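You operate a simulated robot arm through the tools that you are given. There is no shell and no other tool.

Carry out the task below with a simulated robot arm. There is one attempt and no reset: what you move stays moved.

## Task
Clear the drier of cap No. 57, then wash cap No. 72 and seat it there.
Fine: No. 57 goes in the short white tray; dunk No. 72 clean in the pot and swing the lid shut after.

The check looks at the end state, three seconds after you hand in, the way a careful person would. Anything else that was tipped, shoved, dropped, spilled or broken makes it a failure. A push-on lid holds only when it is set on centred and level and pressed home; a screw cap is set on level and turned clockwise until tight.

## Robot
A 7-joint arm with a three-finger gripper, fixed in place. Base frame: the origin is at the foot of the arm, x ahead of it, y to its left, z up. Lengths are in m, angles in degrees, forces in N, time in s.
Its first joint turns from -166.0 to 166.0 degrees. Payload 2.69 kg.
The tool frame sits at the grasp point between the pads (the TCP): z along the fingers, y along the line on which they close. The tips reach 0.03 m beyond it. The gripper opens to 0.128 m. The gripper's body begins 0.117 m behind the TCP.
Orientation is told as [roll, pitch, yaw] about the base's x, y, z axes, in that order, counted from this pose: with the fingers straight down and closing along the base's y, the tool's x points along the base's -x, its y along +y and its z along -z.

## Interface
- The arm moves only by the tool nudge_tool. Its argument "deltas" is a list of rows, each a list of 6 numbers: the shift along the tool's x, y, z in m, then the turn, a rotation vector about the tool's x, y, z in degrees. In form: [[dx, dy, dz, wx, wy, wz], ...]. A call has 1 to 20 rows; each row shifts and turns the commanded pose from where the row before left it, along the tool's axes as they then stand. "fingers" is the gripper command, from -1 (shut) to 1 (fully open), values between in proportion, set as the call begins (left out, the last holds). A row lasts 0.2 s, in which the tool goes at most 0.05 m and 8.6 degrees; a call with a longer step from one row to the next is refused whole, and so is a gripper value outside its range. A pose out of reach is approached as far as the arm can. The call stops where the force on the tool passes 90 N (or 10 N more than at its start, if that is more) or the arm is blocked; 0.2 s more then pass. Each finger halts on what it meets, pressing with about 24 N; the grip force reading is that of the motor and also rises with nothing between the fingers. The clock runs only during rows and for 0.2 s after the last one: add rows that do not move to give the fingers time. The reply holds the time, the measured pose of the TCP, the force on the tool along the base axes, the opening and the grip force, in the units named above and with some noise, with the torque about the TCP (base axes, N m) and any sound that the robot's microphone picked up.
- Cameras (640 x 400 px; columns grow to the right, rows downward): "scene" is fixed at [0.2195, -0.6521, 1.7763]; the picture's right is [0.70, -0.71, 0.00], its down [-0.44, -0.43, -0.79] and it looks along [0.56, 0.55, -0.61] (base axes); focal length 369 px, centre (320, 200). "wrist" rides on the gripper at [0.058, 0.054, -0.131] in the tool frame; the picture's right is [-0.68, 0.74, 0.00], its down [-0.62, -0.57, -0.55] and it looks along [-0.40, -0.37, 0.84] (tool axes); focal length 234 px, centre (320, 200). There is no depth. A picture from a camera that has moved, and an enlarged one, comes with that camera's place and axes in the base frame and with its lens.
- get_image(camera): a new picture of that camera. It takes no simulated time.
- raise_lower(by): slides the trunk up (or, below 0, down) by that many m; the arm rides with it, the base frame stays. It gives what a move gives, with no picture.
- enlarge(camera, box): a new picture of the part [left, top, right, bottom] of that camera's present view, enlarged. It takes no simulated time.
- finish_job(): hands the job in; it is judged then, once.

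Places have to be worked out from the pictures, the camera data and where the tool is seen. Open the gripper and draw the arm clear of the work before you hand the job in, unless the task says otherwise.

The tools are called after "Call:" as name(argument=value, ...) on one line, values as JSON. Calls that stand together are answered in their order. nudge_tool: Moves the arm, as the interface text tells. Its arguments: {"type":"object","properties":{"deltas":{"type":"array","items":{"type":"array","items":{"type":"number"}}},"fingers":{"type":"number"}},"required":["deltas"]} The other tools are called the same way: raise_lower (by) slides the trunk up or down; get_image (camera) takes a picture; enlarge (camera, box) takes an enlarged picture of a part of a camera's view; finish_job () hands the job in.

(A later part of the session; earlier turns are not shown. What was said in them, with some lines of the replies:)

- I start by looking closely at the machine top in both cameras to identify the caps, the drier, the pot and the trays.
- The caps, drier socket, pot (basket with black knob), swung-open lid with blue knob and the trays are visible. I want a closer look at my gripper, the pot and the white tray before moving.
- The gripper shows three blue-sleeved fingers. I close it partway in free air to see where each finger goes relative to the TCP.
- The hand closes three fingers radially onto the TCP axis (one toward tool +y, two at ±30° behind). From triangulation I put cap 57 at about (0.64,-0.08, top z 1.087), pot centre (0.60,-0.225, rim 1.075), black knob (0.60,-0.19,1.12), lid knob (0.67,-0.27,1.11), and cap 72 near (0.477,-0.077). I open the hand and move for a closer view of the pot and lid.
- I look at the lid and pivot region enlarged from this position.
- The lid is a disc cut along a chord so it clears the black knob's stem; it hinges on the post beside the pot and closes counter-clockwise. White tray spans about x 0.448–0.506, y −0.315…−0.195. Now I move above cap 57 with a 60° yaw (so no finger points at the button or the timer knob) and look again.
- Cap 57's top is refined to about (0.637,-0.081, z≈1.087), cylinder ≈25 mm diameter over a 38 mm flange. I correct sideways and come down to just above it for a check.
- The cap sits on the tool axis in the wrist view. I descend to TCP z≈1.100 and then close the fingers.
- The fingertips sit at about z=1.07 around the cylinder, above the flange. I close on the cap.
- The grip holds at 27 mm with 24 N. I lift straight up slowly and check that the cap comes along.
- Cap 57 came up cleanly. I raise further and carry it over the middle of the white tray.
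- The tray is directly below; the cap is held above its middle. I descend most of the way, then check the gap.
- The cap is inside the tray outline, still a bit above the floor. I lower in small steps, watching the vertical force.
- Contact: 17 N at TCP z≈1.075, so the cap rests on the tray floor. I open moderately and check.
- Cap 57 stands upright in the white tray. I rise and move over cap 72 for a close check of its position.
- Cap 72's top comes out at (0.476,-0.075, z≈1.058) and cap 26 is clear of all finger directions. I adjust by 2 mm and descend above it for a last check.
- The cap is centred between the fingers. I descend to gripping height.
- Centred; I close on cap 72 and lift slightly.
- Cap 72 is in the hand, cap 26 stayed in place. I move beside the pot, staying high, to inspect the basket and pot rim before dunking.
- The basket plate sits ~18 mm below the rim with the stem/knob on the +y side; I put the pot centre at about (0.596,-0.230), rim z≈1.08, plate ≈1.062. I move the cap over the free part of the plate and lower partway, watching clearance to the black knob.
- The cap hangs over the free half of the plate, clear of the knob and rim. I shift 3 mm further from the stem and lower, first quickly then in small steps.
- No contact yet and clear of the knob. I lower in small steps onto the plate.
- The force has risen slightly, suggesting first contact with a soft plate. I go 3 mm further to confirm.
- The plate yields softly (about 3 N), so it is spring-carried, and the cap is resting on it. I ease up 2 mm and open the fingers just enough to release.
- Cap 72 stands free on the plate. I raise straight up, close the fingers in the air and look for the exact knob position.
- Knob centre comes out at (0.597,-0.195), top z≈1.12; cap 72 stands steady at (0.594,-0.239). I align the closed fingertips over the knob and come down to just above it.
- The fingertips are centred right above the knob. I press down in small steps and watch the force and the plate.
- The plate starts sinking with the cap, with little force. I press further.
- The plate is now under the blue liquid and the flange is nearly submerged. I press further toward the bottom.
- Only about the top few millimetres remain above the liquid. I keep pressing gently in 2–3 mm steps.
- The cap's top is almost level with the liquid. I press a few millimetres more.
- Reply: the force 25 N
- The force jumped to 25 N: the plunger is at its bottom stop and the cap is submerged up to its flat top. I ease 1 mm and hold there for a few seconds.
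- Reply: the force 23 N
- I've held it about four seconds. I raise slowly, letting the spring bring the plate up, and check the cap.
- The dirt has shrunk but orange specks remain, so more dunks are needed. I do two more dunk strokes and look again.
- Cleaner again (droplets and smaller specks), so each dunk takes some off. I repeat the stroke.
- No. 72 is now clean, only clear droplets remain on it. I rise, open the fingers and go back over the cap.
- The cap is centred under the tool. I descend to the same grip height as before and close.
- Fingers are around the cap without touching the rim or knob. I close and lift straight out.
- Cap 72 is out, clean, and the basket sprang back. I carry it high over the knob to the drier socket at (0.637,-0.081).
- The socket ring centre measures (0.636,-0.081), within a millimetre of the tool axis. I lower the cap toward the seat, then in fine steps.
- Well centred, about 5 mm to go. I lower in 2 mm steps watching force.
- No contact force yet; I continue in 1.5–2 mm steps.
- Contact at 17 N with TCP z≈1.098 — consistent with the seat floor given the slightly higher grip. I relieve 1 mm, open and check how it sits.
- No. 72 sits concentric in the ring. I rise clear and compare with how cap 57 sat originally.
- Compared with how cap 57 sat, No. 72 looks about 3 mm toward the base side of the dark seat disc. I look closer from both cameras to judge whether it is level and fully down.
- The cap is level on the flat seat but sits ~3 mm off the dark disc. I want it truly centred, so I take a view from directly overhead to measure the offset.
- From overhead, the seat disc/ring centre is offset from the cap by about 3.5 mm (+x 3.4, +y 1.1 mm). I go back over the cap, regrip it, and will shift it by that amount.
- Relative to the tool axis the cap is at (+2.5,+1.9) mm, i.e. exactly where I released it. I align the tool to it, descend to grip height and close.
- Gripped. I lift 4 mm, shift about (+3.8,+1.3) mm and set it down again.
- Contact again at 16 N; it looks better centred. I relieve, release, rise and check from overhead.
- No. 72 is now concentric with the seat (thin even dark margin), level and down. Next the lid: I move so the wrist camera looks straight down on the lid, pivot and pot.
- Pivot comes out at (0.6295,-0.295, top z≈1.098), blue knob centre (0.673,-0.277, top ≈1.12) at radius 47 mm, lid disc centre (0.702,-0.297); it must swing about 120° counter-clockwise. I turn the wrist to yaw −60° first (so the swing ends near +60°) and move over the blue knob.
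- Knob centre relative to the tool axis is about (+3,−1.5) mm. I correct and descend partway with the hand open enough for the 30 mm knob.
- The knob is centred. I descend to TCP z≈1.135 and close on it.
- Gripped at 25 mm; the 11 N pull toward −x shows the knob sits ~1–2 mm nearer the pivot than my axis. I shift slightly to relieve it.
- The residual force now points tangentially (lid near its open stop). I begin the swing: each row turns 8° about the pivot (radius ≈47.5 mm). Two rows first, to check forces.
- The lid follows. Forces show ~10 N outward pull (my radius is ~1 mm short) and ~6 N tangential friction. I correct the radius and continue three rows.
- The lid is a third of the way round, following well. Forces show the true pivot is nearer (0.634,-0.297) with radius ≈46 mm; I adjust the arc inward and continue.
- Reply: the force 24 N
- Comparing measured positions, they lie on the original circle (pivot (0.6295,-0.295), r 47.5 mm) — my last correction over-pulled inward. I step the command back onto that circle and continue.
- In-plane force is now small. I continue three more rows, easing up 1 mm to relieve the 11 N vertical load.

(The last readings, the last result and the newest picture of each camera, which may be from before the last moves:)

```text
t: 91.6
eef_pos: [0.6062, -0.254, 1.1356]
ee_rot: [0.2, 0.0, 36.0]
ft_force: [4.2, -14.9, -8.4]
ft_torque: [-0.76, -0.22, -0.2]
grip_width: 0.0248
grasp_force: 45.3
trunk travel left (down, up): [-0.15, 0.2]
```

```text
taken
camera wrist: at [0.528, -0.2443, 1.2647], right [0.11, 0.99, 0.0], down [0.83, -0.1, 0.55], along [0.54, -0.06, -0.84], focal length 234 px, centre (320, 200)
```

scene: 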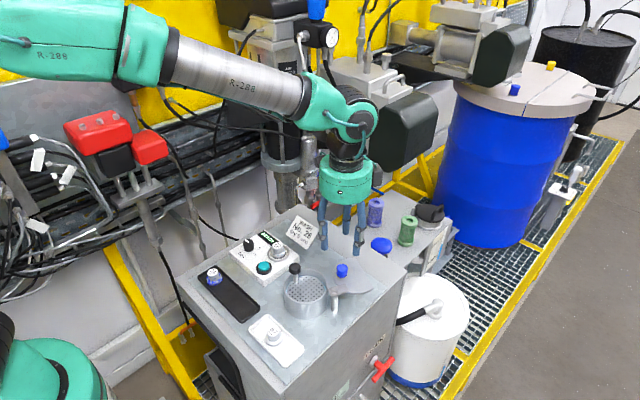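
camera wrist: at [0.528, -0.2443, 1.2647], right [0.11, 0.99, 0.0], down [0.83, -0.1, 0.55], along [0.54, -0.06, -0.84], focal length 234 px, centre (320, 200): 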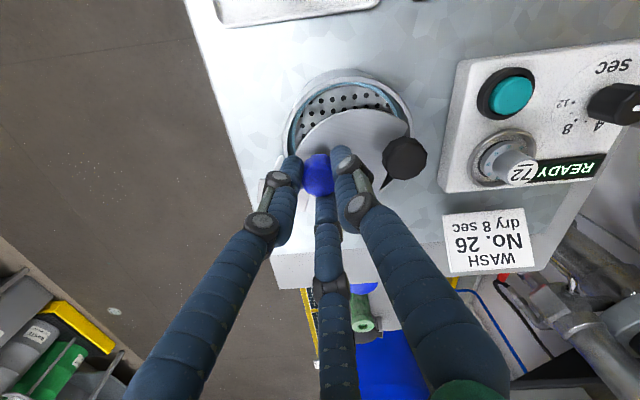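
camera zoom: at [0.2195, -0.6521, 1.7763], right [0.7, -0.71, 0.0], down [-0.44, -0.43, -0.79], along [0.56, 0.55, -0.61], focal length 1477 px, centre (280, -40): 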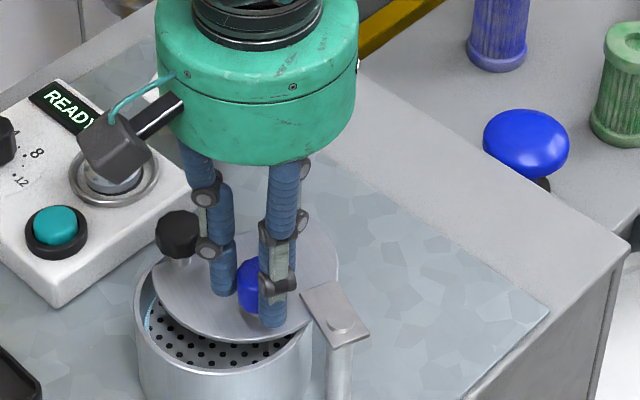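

The lid is nearly over the pot. Radial load is 15 N inward, so I'll correct ~1.8 mm; first I check the lid edge against the black knob stem.

Call:
enlarge(camera="wrist", box=[270, 60, 450, 220])

Call:
enlarge(camera="scene", box=[295, 255, 365, 310])

```text
2.50 times, centred on (360, 140) of wrist
camera zoom: at [0.528, -0.2443, 1.2647], right [0.11, 0.99, 0.0], down [0.83, -0.1, 0.55], along [0.54, -0.06, -0.84], focal length 585 px, centre (220, 350)
```

zoom: 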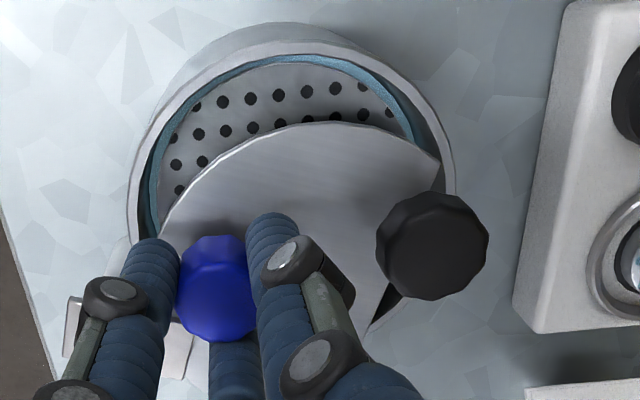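

```text
7.27 times, centred on (330, 282) of scene
camera zoom: at [0.2195, -0.6521, 1.7763], right [0.7, -0.71, 0.0], down [-0.44, -0.43, -0.79], along [0.56, 0.55, -0.61], focal length 2685 px, centre (247, -400)
```

zoom: 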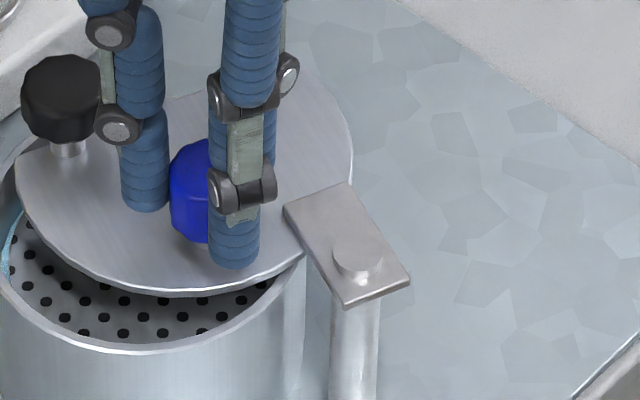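

The cut edge swings toward the stem with clearance as designed. I correct inward and continue 8° at a time.

Call:
nudge_tool(deltas=[[0.0068, -0.0012, 0.0004, 0, 0, -8], [0, 0, 0, 0, 0, 0]])

Call:
enlarge(camera="wrist", box=[270, 60, 450, 220])

Call:
enlarge(camera="scene", box=[295, 255, 365, 310])

```text
t: 92.2
eef_pos: [0.6013, -0.257, 1.1372]
ee_rot: [0.1, -0.1, 44.0]
ft_force: [3.9, -6.8, -9.2]
ft_torque: [-0.03, -0.25, 0.01]
grip_width: 0.0249
grasp_force: 45.1
trunk travel left (down, up): [-0.15, 0.2]
```

```text
2.50 times, centred on (360, 140) of wrist
camera zoom: at [0.5221, -0.2587, 1.2647], right [-0.03, 1.0, 0.0], down [0.84, 0.02, 0.55], along [0.55, 0.01, -0.84], focal length 585 px, centre (220, 350)
```

zoom: 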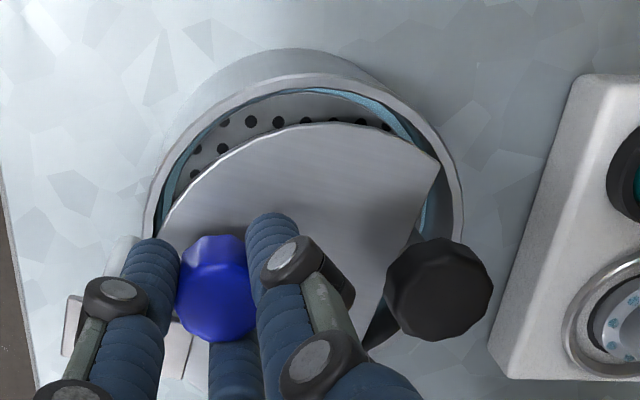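

```text
7.27 times, centred on (330, 282) of scene
camera zoom: at [0.2195, -0.6521, 1.7763], right [0.7, -0.71, 0.0], down [-0.44, -0.43, -0.79], along [0.56, 0.55, -0.61], focal length 2685 px, centre (247, -400)
```

zoom: 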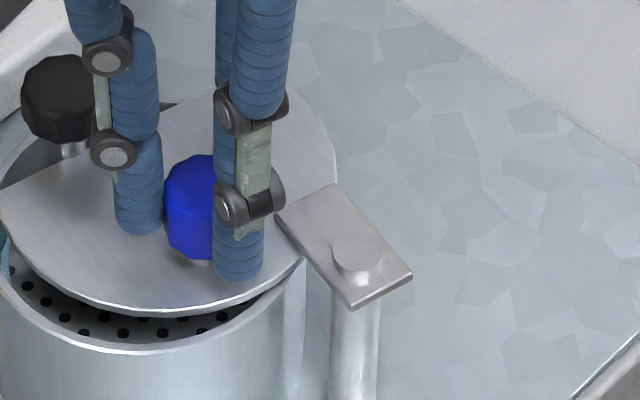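

Clear of the stem and moving freely. Next 8°, with a small inward and downward relief.

Call:
nudge_tool(deltas=[[0.0067, -0.0004, 0.0008, 0, 0, -8], [0, 0, 0, 0, 0, 0]])

Call:
enlarge(camera="wrist", box=[270, 60, 450, 220])

Call:
enlarge(camera="scene", box=[275, 255, 365, 320])

```text
t: 92.8
eef_pos: [0.5955, -0.2618, 1.136]
ee_rot: [0.1, 0.0, 52.0]
ft_force: [-5.2, 5.6, -0.8]
ft_torque: [0.54, 0.29, 0.06]
grip_width: 0.0249
grasp_force: 45.1
trunk travel left (down, up): [-0.15, 0.2]
```

```text
2.50 times, centred on (360, 140) of wrist
camera zoom: at [0.5182, -0.2738, 1.2647], right [-0.16, 0.99, 0.0], down [0.83, 0.14, 0.55], along [0.54, 0.09, -0.84], focal length 585 px, centre (220, 350)
```

zoom: 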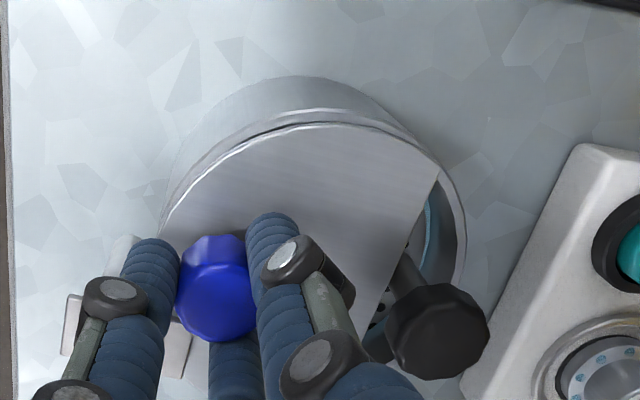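

```text
6.15 times, centred on (320, 288) of scene
camera zoom: at [0.2195, -0.6521, 1.7763], right [0.7, -0.71, 0.0], down [-0.44, -0.43, -0.79], along [0.56, 0.55, -0.61], focal length 2272 px, centre (320, -338)
```

zoom: 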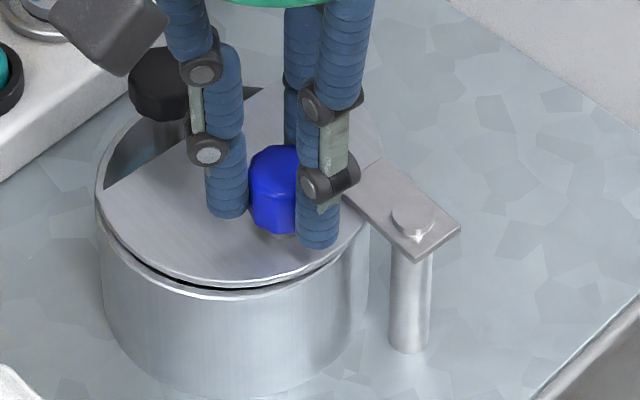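

Nearly shut; a thin crescent remains at the front. I go 4° further with a small outward correction and check for the stop.

Call:
nudge_tool(deltas=[[0.0032, 0.001, 0, 0, 0, -4], [0, 0, 0, 0, 0, 0]])

Call:
enlarge(camera="scene", box=[275, 255, 365, 320])

Call:
enlarge(camera="wrist", box=[270, 60, 450, 220])

```text
t: 93.4
eef_pos: [0.5952, -0.2641, 1.1356]
ee_rot: [0.0, 0.0, 56.0]
ft_force: [-4.9, 10.0, -3.4]
ft_torque: [0.58, -0.04, 0.19]
grip_width: 0.025
grasp_force: 45.1
trunk travel left (down, up): [-0.15, 0.2]
```

```text
6.15 times, centred on (320, 288) of scene
camera zoom: at [0.2195, -0.6521, 1.7763], right [0.7, -0.71, 0.0], down [-0.44, -0.43, -0.79], along [0.56, 0.55, -0.61], focal length 2272 px, centre (320, -338)
```

zoom: 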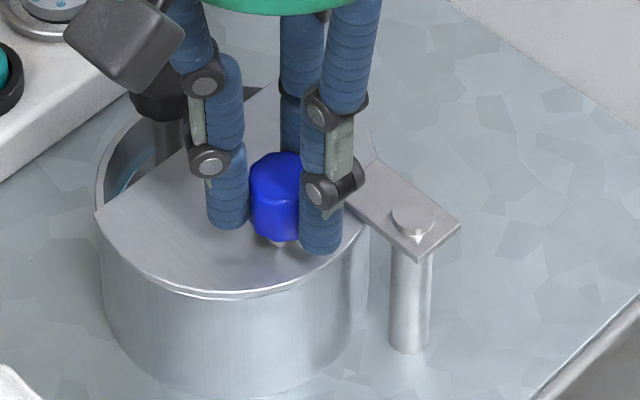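

```text
2.50 times, centred on (360, 140) of wrist
camera zoom: at [0.5169, -0.2817, 1.2647], right [-0.23, 0.97, 0.0], down [0.81, 0.19, 0.55], along [0.53, 0.13, -0.84], focal length 585 px, centre (220, 350)
```

zoom: 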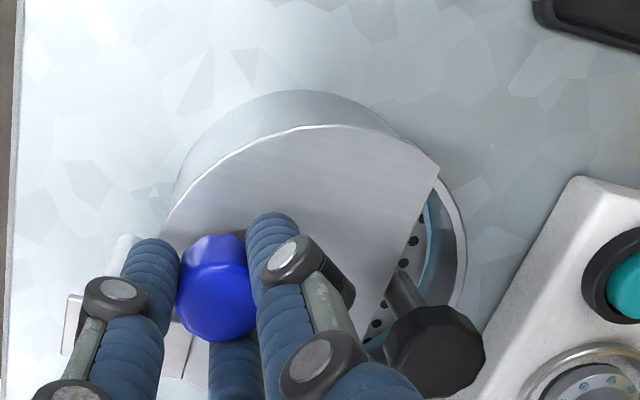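

Almost concentric now. I go another 4°, easing outward 1 mm, and watch for a stop.

Call:
nudge_tool(deltas=[[0.0032, 0.0012, 0, 0, 0, -4], [0, 0, 0, 0, 0, 0]])

Call:
enlarge(camera="scene", box=[275, 255, 365, 320])

Call:
enlarge(camera="wrist", box=[270, 60, 450, 220])

```text
t: 94.0
eef_pos: [0.5932, -0.2648, 1.1355]
ee_rot: [-0.1, 0.0, 60.0]
ft_force: [12.2, 26.1, -3.9]
ft_torque: [1.2, -0.46, -0.08]
grip_width: 0.0253
grasp_force: 44.3
trunk travel left (down, up): [-0.15, 0.2]
```

```text
6.15 times, centred on (320, 288) of scene
camera zoom: at [0.2195, -0.6521, 1.7763], right [0.7, -0.71, 0.0], down [-0.44, -0.43, -0.79], along [0.56, 0.55, -0.61], focal length 2272 px, centre (320, -338)
```

zoom: 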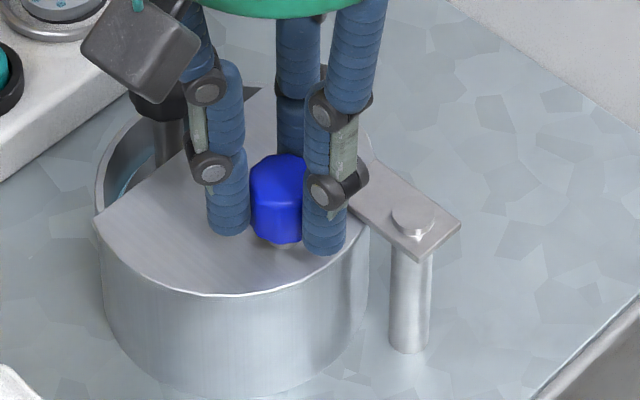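

```text
2.50 times, centred on (360, 140) of wrist
camera zoom: at [0.5174, -0.2879, 1.2647], right [-0.3, 0.95, 0.0], down [0.8, 0.25, 0.55], along [0.52, 0.16, -0.84], focal length 585 px, centre (220, 350)
```

zoom: 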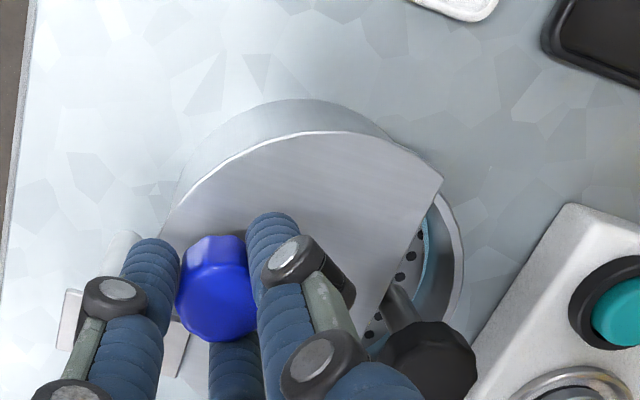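

Tangential force jumped to ~28 N: the lid has reached its closed stop. I back the command off about 3 mm to unload, then open the fingers.

Call:
nudge_tool(deltas=[[-0.0028, 0.0006, 0, 0, 0, 0], [0, 0, 0, 0, 0, 0]])

Call:
enlarge(camera="scene", box=[275, 255, 365, 320])

```text
t: 94.6
eef_pos: [0.5946, -0.2632, 1.1356]
ee_rot: [-0.1, 0.2, 60.0]
ft_force: [10.1, 3.0, -2.7]
ft_torque: [-0.48, -0.24, -0.15]
grip_width: 0.0251
grasp_force: 45.0
trunk travel left (down, up): [-0.15, 0.2]
```

```text
6.15 times, centred on (320, 288) of scene
camera zoom: at [0.2195, -0.6521, 1.7763], right [0.7, -0.71, 0.0], down [-0.44, -0.43, -0.79], along [0.56, 0.55, -0.61], focal length 2272 px, centre (320, -338)
```

zoom: 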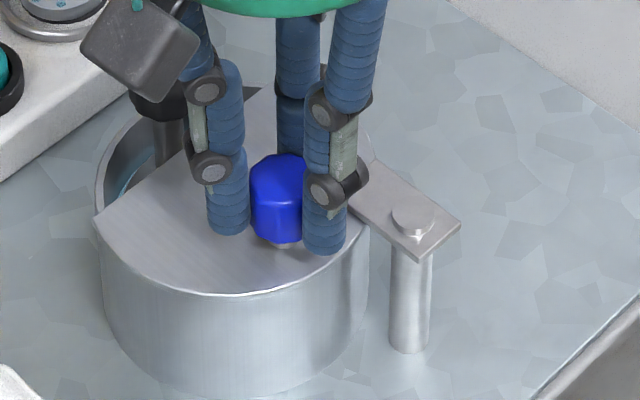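

Mostly unloaded and the lid stays shut. I release the knob and rise straight up.

Call:
nudge_tool(deltas=[[-0.0004, -0.0005, 0, 0, 0, 0], [0, 0, 0, 0, 0, 0], [0, 0, 0, 0, 0, 0]], fingers=-0.1)

Call:
nudge_tool(deltas=[[0, 0, -0.015, 0, 0, 0], [0, 0, -0.03, 0, 0, 0], [0, 0, -0.04, 0, 0, 0], [0, 0, -0.04, 0, 0, 0], [0, 0, 0, 0, 0, 0]])

Call:
enlarge(camera="scene", box=[275, 255, 365, 320])

Call:
get_image(camera="wrist")

```text
t: 95.4
eef_pos: [0.5931, -0.2627, 1.1364]
ee_rot: [0.0, -0.1, 59.9]
ft_force: [0.2, 0.6, 0.2]
ft_torque: [0.03, -0.01, -0.02]
grip_width: 0.0574
grasp_force: 0.1
trunk travel left (down, up): [-0.15, 0.2]
```

```text
t: 96.6
eef_pos: [0.5929, -0.2636, 1.2615]
ee_rot: [0.0, 0.1, 60.0]
ft_force: [-0.7, 0.0, -0.3]
ft_torque: [-0.01, -0.03, -0.04]
grip_width: 0.0577
grasp_force: 0.0
trunk travel left (down, up): [-0.15, 0.2]
```

```text
6.15 times, centred on (320, 288) of scene
camera zoom: at [0.2195, -0.6521, 1.7763], right [0.7, -0.71, 0.0], down [-0.44, -0.43, -0.79], along [0.56, 0.55, -0.61], focal length 2272 px, centre (320, -338)
```

zoom: 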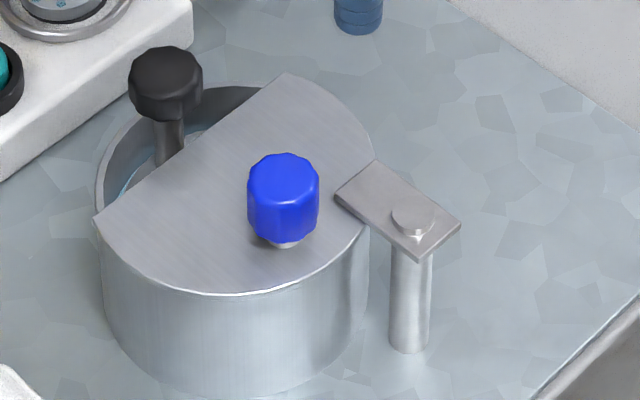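

```text
taken
camera wrist: at [0.5184, -0.2862, 1.3903], right [-0.3, 0.95, 0.0], down [0.8, 0.25, 0.55], along [0.52, 0.16, -0.84], focal length 234 px, centre (320, 200)
```

wrist: 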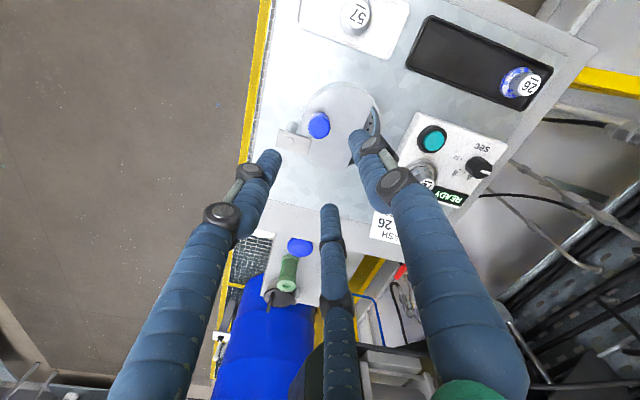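

The lid lies over the pot. I check how concentric it is, since unloading may have pulled it back a degree or two.

Call:
enlarge(camera="wrist", box=[260, 60, 410, 190])

Call:
enlarge(camera="scene", box=[280, 260, 345, 315])

```text
3.08 times, centred on (335, 125) of wrist
camera zoom: at [0.5184, -0.2862, 1.3903], right [-0.3, 0.95, 0.0], down [0.8, 0.25, 0.55], along [0.52, 0.16, -0.84], focal length 720 px, centre (274, 431)
```

zoom: 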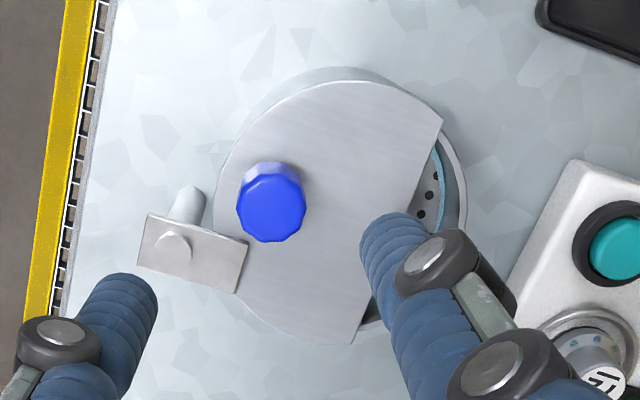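

```text
7.27 times, centred on (312, 288) of scene
camera zoom: at [0.2195, -0.6521, 1.7763], right [0.7, -0.71, 0.0], down [-0.44, -0.43, -0.79], along [0.56, 0.55, -0.61], focal length 2685 px, centre (374, -436)
```

zoom: 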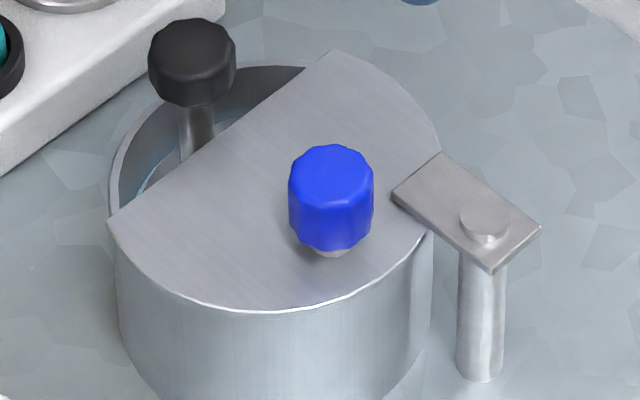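

The lid covers the pot but by the bracket angle it may have slipped back ~2° from its stop when I unloaded. I'll close the fingers and gently push the blue knob home: first move beside it (away from the black knob) and lower.

Call:
nudge_tool(deltas=[[-0.0207, -0.0048, 0, 0, 0, 0], [-0.0206, -0.0048, 0, 0, 0, 0], [0, 0, 0, 0, 0, 0], [0, 0, 0.04, 0, 0, 0], [0, 0, 0.04, 0, 0, 0], [0, 0, 0.025, 0, 0, 0], [0, 0, 0, 0, 0, 0]], fingers=-1)

Call:
enlarge(camera="scene", box=[270, 220, 370, 300])

Call:
enlarge(camera="wrist", box=[220, 60, 400, 210])

```text
t: 98.2
eef_pos: [0.6221, -0.2335, 1.1566]
ee_rot: [-0.1, -0.1, 60.0]
ft_force: [1.1, 0.4, 0.8]
ft_torque: [0.01, 0.0, 0.01]
grip_width: 0.0022
grasp_force: 24.1
trunk travel left (down, up): [-0.15, 0.2]
```

```text
5.00 times, centred on (320, 260) of scene
camera zoom: at [0.2195, -0.6521, 1.7763], right [0.7, -0.71, 0.0], down [-0.44, -0.43, -0.79], along [0.56, 0.55, -0.61], focal length 1846 px, centre (320, -100)
```

zoom: 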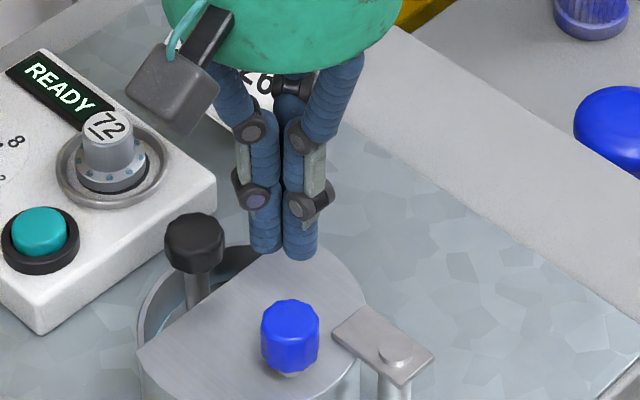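

```text
2.67 times, centred on (310, 135) of wrist
camera zoom: at [0.5461, -0.2565, 1.2852], right [-0.3, 0.95, 0.0], down [0.8, 0.25, 0.55], along [0.52, 0.16, -0.84], focal length 624 px, centre (347, 373)
```

zoom: 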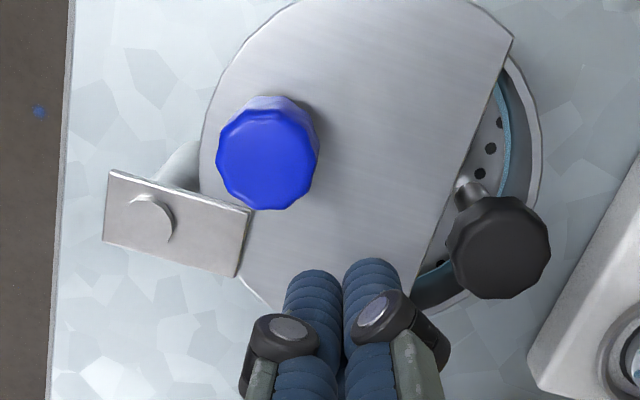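

The cut edge clears the stem and closing further only increases that gap. I lower beside the blue knob and push gently along the closing direction in small steps.

Call:
nudge_tool(deltas=[[0, 0, 0.01, 0, 0, 0], [0, 0, 0.01, 0, 0, 0], [0.006, 0.0012, 0, 0, 0, 0], [0, 0, 0, 0, 0, 0]])

Call:
nudge_tool(deltas=[[0.004, 0.0008, 0, 0, 0, 0], [0, 0, 0, 0, 0, 0]])

Call:
enlarge(camera="scene", box=[270, 230, 370, 310])

```text
t: 99.2
eef_pos: [0.6182, -0.2399, 1.136]
ee_rot: [0.1, 0.0, 60.0]
ft_force: [-0.5, 0.6, 0.1]
ft_torque: [0.02, -0.05, 0.0]
grip_width: 0.0023
grasp_force: 24.3
trunk travel left (down, up): [-0.15, 0.2]
```

```text
t: 99.8
eef_pos: [0.6155, -0.2409, 1.1378]
ee_rot: [0.0, 0.0, 59.9]
ft_force: [-0.3, -0.1, 0.8]
ft_torque: [0.01, -0.04, 0.01]
grip_width: 0.0021
grasp_force: 24.3
trunk travel left (down, up): [-0.15, 0.2]
```

```text
5.00 times, centred on (320, 270) of scene
camera zoom: at [0.2195, -0.6521, 1.7763], right [0.7, -0.71, 0.0], down [-0.44, -0.43, -0.79], along [0.56, 0.55, -0.61], focal length 1846 px, centre (320, -150)
```

zoom: 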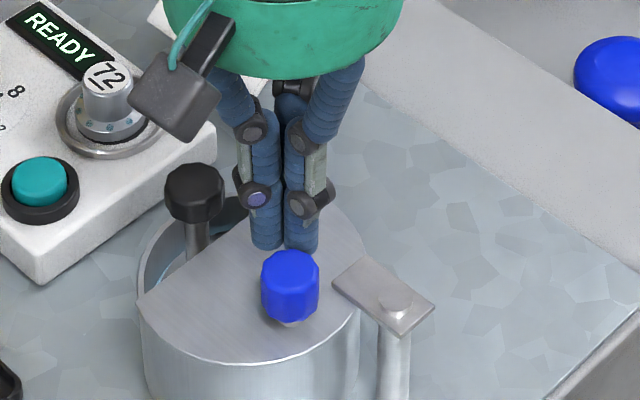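

No contact yet. I keep pushing in 3 mm steps.

Call:
nudge_tool(deltas=[[0.003, 0.0006, 0, 0, 0, 0], [0, 0, 0, 0, 0, 0]])

Call:
nudge_tool(deltas=[[0.003, 0.0006, 0, 0, 0, 0], [0, 0, 0, 0, 0, 0]])

Call:
nudge_tool(deltas=[[0.002, 0.0004, 0, 0, 0, 0], [0, 0, 0, 0, 0, 0]])

Call:
enlarge(camera="scene", box=[275, 255, 365, 320])

```text
t: 100.4
eef_pos: [0.6139, -0.2441, 1.1357]
ee_rot: [0.0, 0.1, 60.0]
ft_force: [0.2, 0.9, 1.0]
ft_torque: [0.02, -0.03, -0.01]
grip_width: 0.002
grasp_force: 24.5
trunk travel left (down, up): [-0.15, 0.2]
```

```text
t: 101.0
eef_pos: [0.6115, -0.2451, 1.1356]
ee_rot: [0.0, 0.1, 60.0]
ft_force: [6.7, 5.2, 0.2]
ft_torque: [0.03, -0.06, 0.05]
grip_width: 0.0023
grasp_force: 24.0
trunk travel left (down, up): [-0.15, 0.2]
```

```text
t: 101.6
eef_pos: [0.6121, -0.2456, 1.1364]
ee_rot: [-0.1, 0.0, 60.0]
ft_force: [21.9, 14.5, 1.8]
ft_torque: [0.22, -0.26, 0.16]
grip_width: 0.002
grasp_force: 23.5
trunk travel left (down, up): [-0.15, 0.2]
```

```text
6.15 times, centred on (320, 288) of scene
camera zoom: at [0.2195, -0.6521, 1.7763], right [0.7, -0.71, 0.0], down [-0.44, -0.43, -0.79], along [0.56, 0.55, -0.61], focal length 2272 px, centre (320, -338)
```

zoom: 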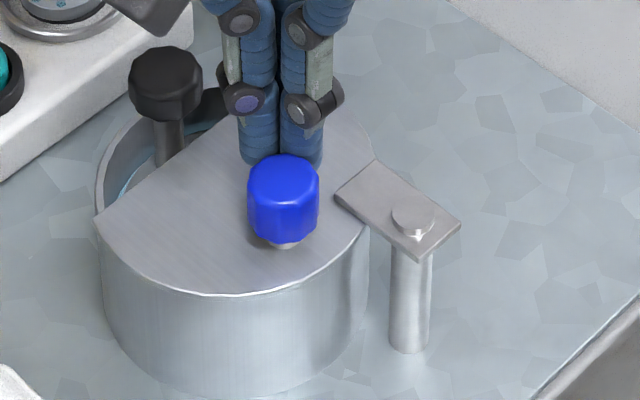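

Pushing with ~25 N tangentially doesn't move the lid at all, so it is at its closed stop. I back off the pusher and rise clear.

Call:
nudge_tool(deltas=[[-0.004, -0.0008, 0, 0, 0, 0], [-0.008, -0.0016, 0, 0, 0, 0], [0, 0, -0.02, 0, 0, 0], [0, 0, -0.04, 0, 0, 0], [0, 0, -0.045, 0, 0, 0], [0, 0, -0.045, 0, 0, 0], [0, 0, 0, 0, 0, 0]])

Call:
enlarge(camera="scene", box=[275, 255, 365, 320])

Call:
get_image(camera="scene")

```text
t: 103.2
eef_pos: [0.6184, -0.2343, 1.2837]
ee_rot: [0.1, -0.1, 60.0]
ft_force: [0.4, 0.0, 0.4]
ft_torque: [-0.1, -0.04, -0.02]
grip_width: 0.0019
grasp_force: 23.8
trunk travel left (down, up): [-0.15, 0.2]
```

```text
6.15 times, centred on (320, 288) of scene
camera zoom: at [0.2195, -0.6521, 1.7763], right [0.7, -0.71, 0.0], down [-0.44, -0.43, -0.79], along [0.56, 0.55, -0.61], focal length 2272 px, centre (320, -338)
```

zoom: 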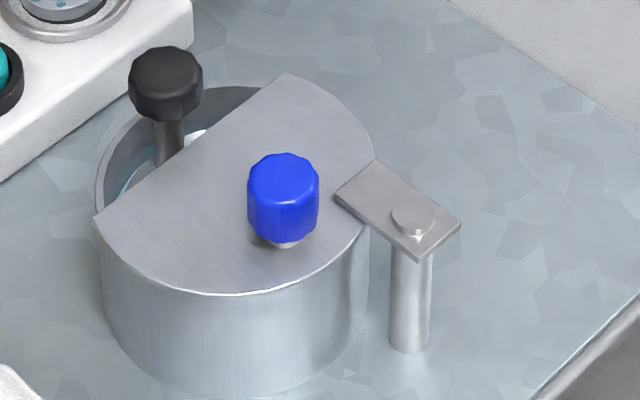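

```text
taken
```

scene: 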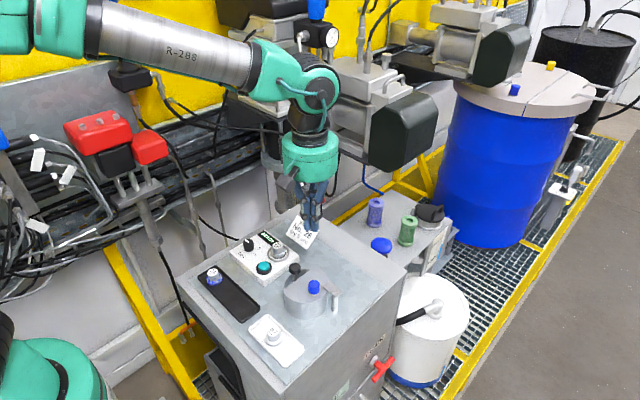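

The lid stays shut. I open the gripper, draw the arm well up and clear, and inspect everything once more.

Call:
nudge_tool(deltas=[[0, 0, -0.035, 0, 0, 0], [0, 0, -0.035, 0, 0, 0], [0, 0, -0.035, 0, 0, 0], [0, 0, -0.03, 0, 0, 0], [0, 0, 0, 0, 0, 0], [0, 0, 0, 0, 0, 0]], fingers=1)

Call:
enlarge(camera="scene", box=[180, 210, 380, 370])

Call:
get_image(camera="wrist")

Call:
enlarge(camera="scene", box=[230, 220, 310, 275])

```text
t: 104.6
eef_pos: [0.6178, -0.2383, 1.4187]
ee_rot: [0.0, 0.0, 60.0]
ft_force: [-0.3, -0.5, -0.4]
ft_torque: [-0.03, 0.01, 0.01]
grip_width: 0.128
grasp_force: 0.0
trunk travel left (down, up): [-0.15, 0.2]
```

```text
2.50 times, centred on (280, 290) of scene
camera zoom: at [0.2195, -0.6521, 1.7763], right [0.7, -0.71, 0.0], down [-0.44, -0.43, -0.79], along [0.56, 0.55, -0.61], focal length 923 px, centre (420, -25)
```

zoom: 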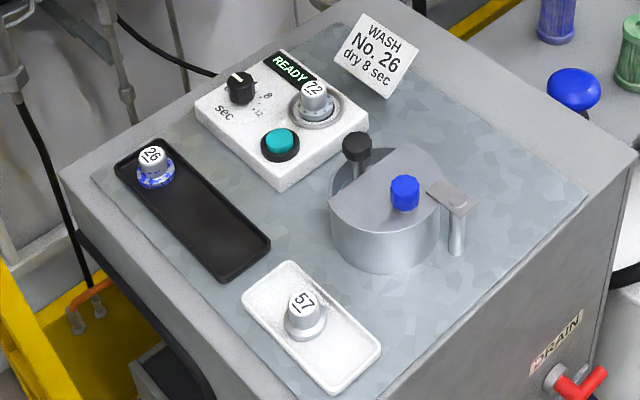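

```text
taken
camera wrist: at [0.5419, -0.2613, 1.5487], right [-0.3, 0.95, 0.0], down [0.8, 0.25, 0.55], along [0.52, 0.16, -0.84], focal length 234 px, centre (320, 200)
```

wrist: 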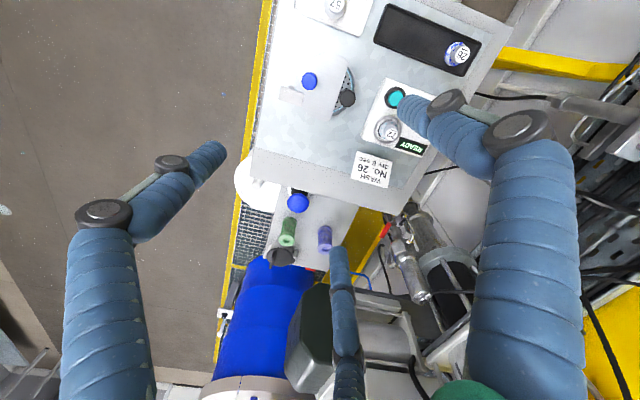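

```text
7.27 times, centred on (270, 248) of scene
camera zoom: at [0.2195, -0.6521, 1.7763], right [0.7, -0.71, 0.0], down [-0.44, -0.43, -0.79], along [0.56, 0.55, -0.61], focal length 2685 px, centre (684, -146)
```

zoom: 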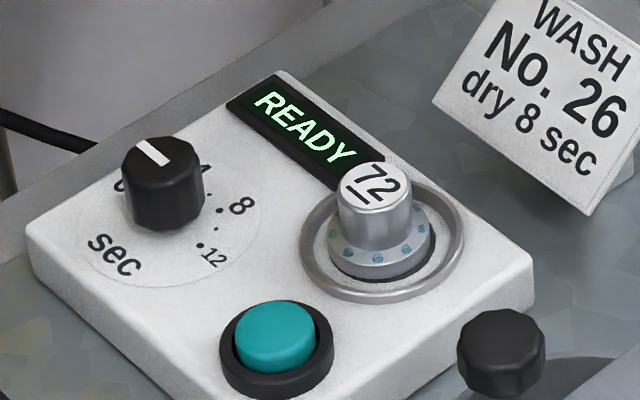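

Everything matches the task:
- No. 57 is upright in the white tray.
- No. 72 is clean and centred in the drier.
- The lid is shut against its stop.
- Cap 26 and the controls are untouched, and the arm is open and clear.

The placard says "WASH No. 26, dry 8 sec", which isn't what the task asks for, so I left No. 26 and the dry button alone. I hand the job in.

Call:
finish_job()

```text
The job is handed in.
```

I finished the job and handed it in; I haven't seen the check's verdict.

- **No. 57:** It came out of the drier and stands upright in the short white tray.
- **No. 72:** I dunked it four times in the pot, until no orange was left on the parts I could see. It now sits level in the drier. My first placement was about 3 mm off centre, so I lifted it and set it down again. It still has clear droplets on it.
- **Pot lid:** It is swung shut against its stop. A 25 N push on the knob didn't move it further.
- **Everything else:** No. 26, the timer dial and the button were not touched, and nothing was knocked or spilled.

The placard on the machine says "WASH No. 26, dry 8 sec". That wasn't part of the task, so I didn't wash No. 26 or start a drying cycle. The display still reads READY.
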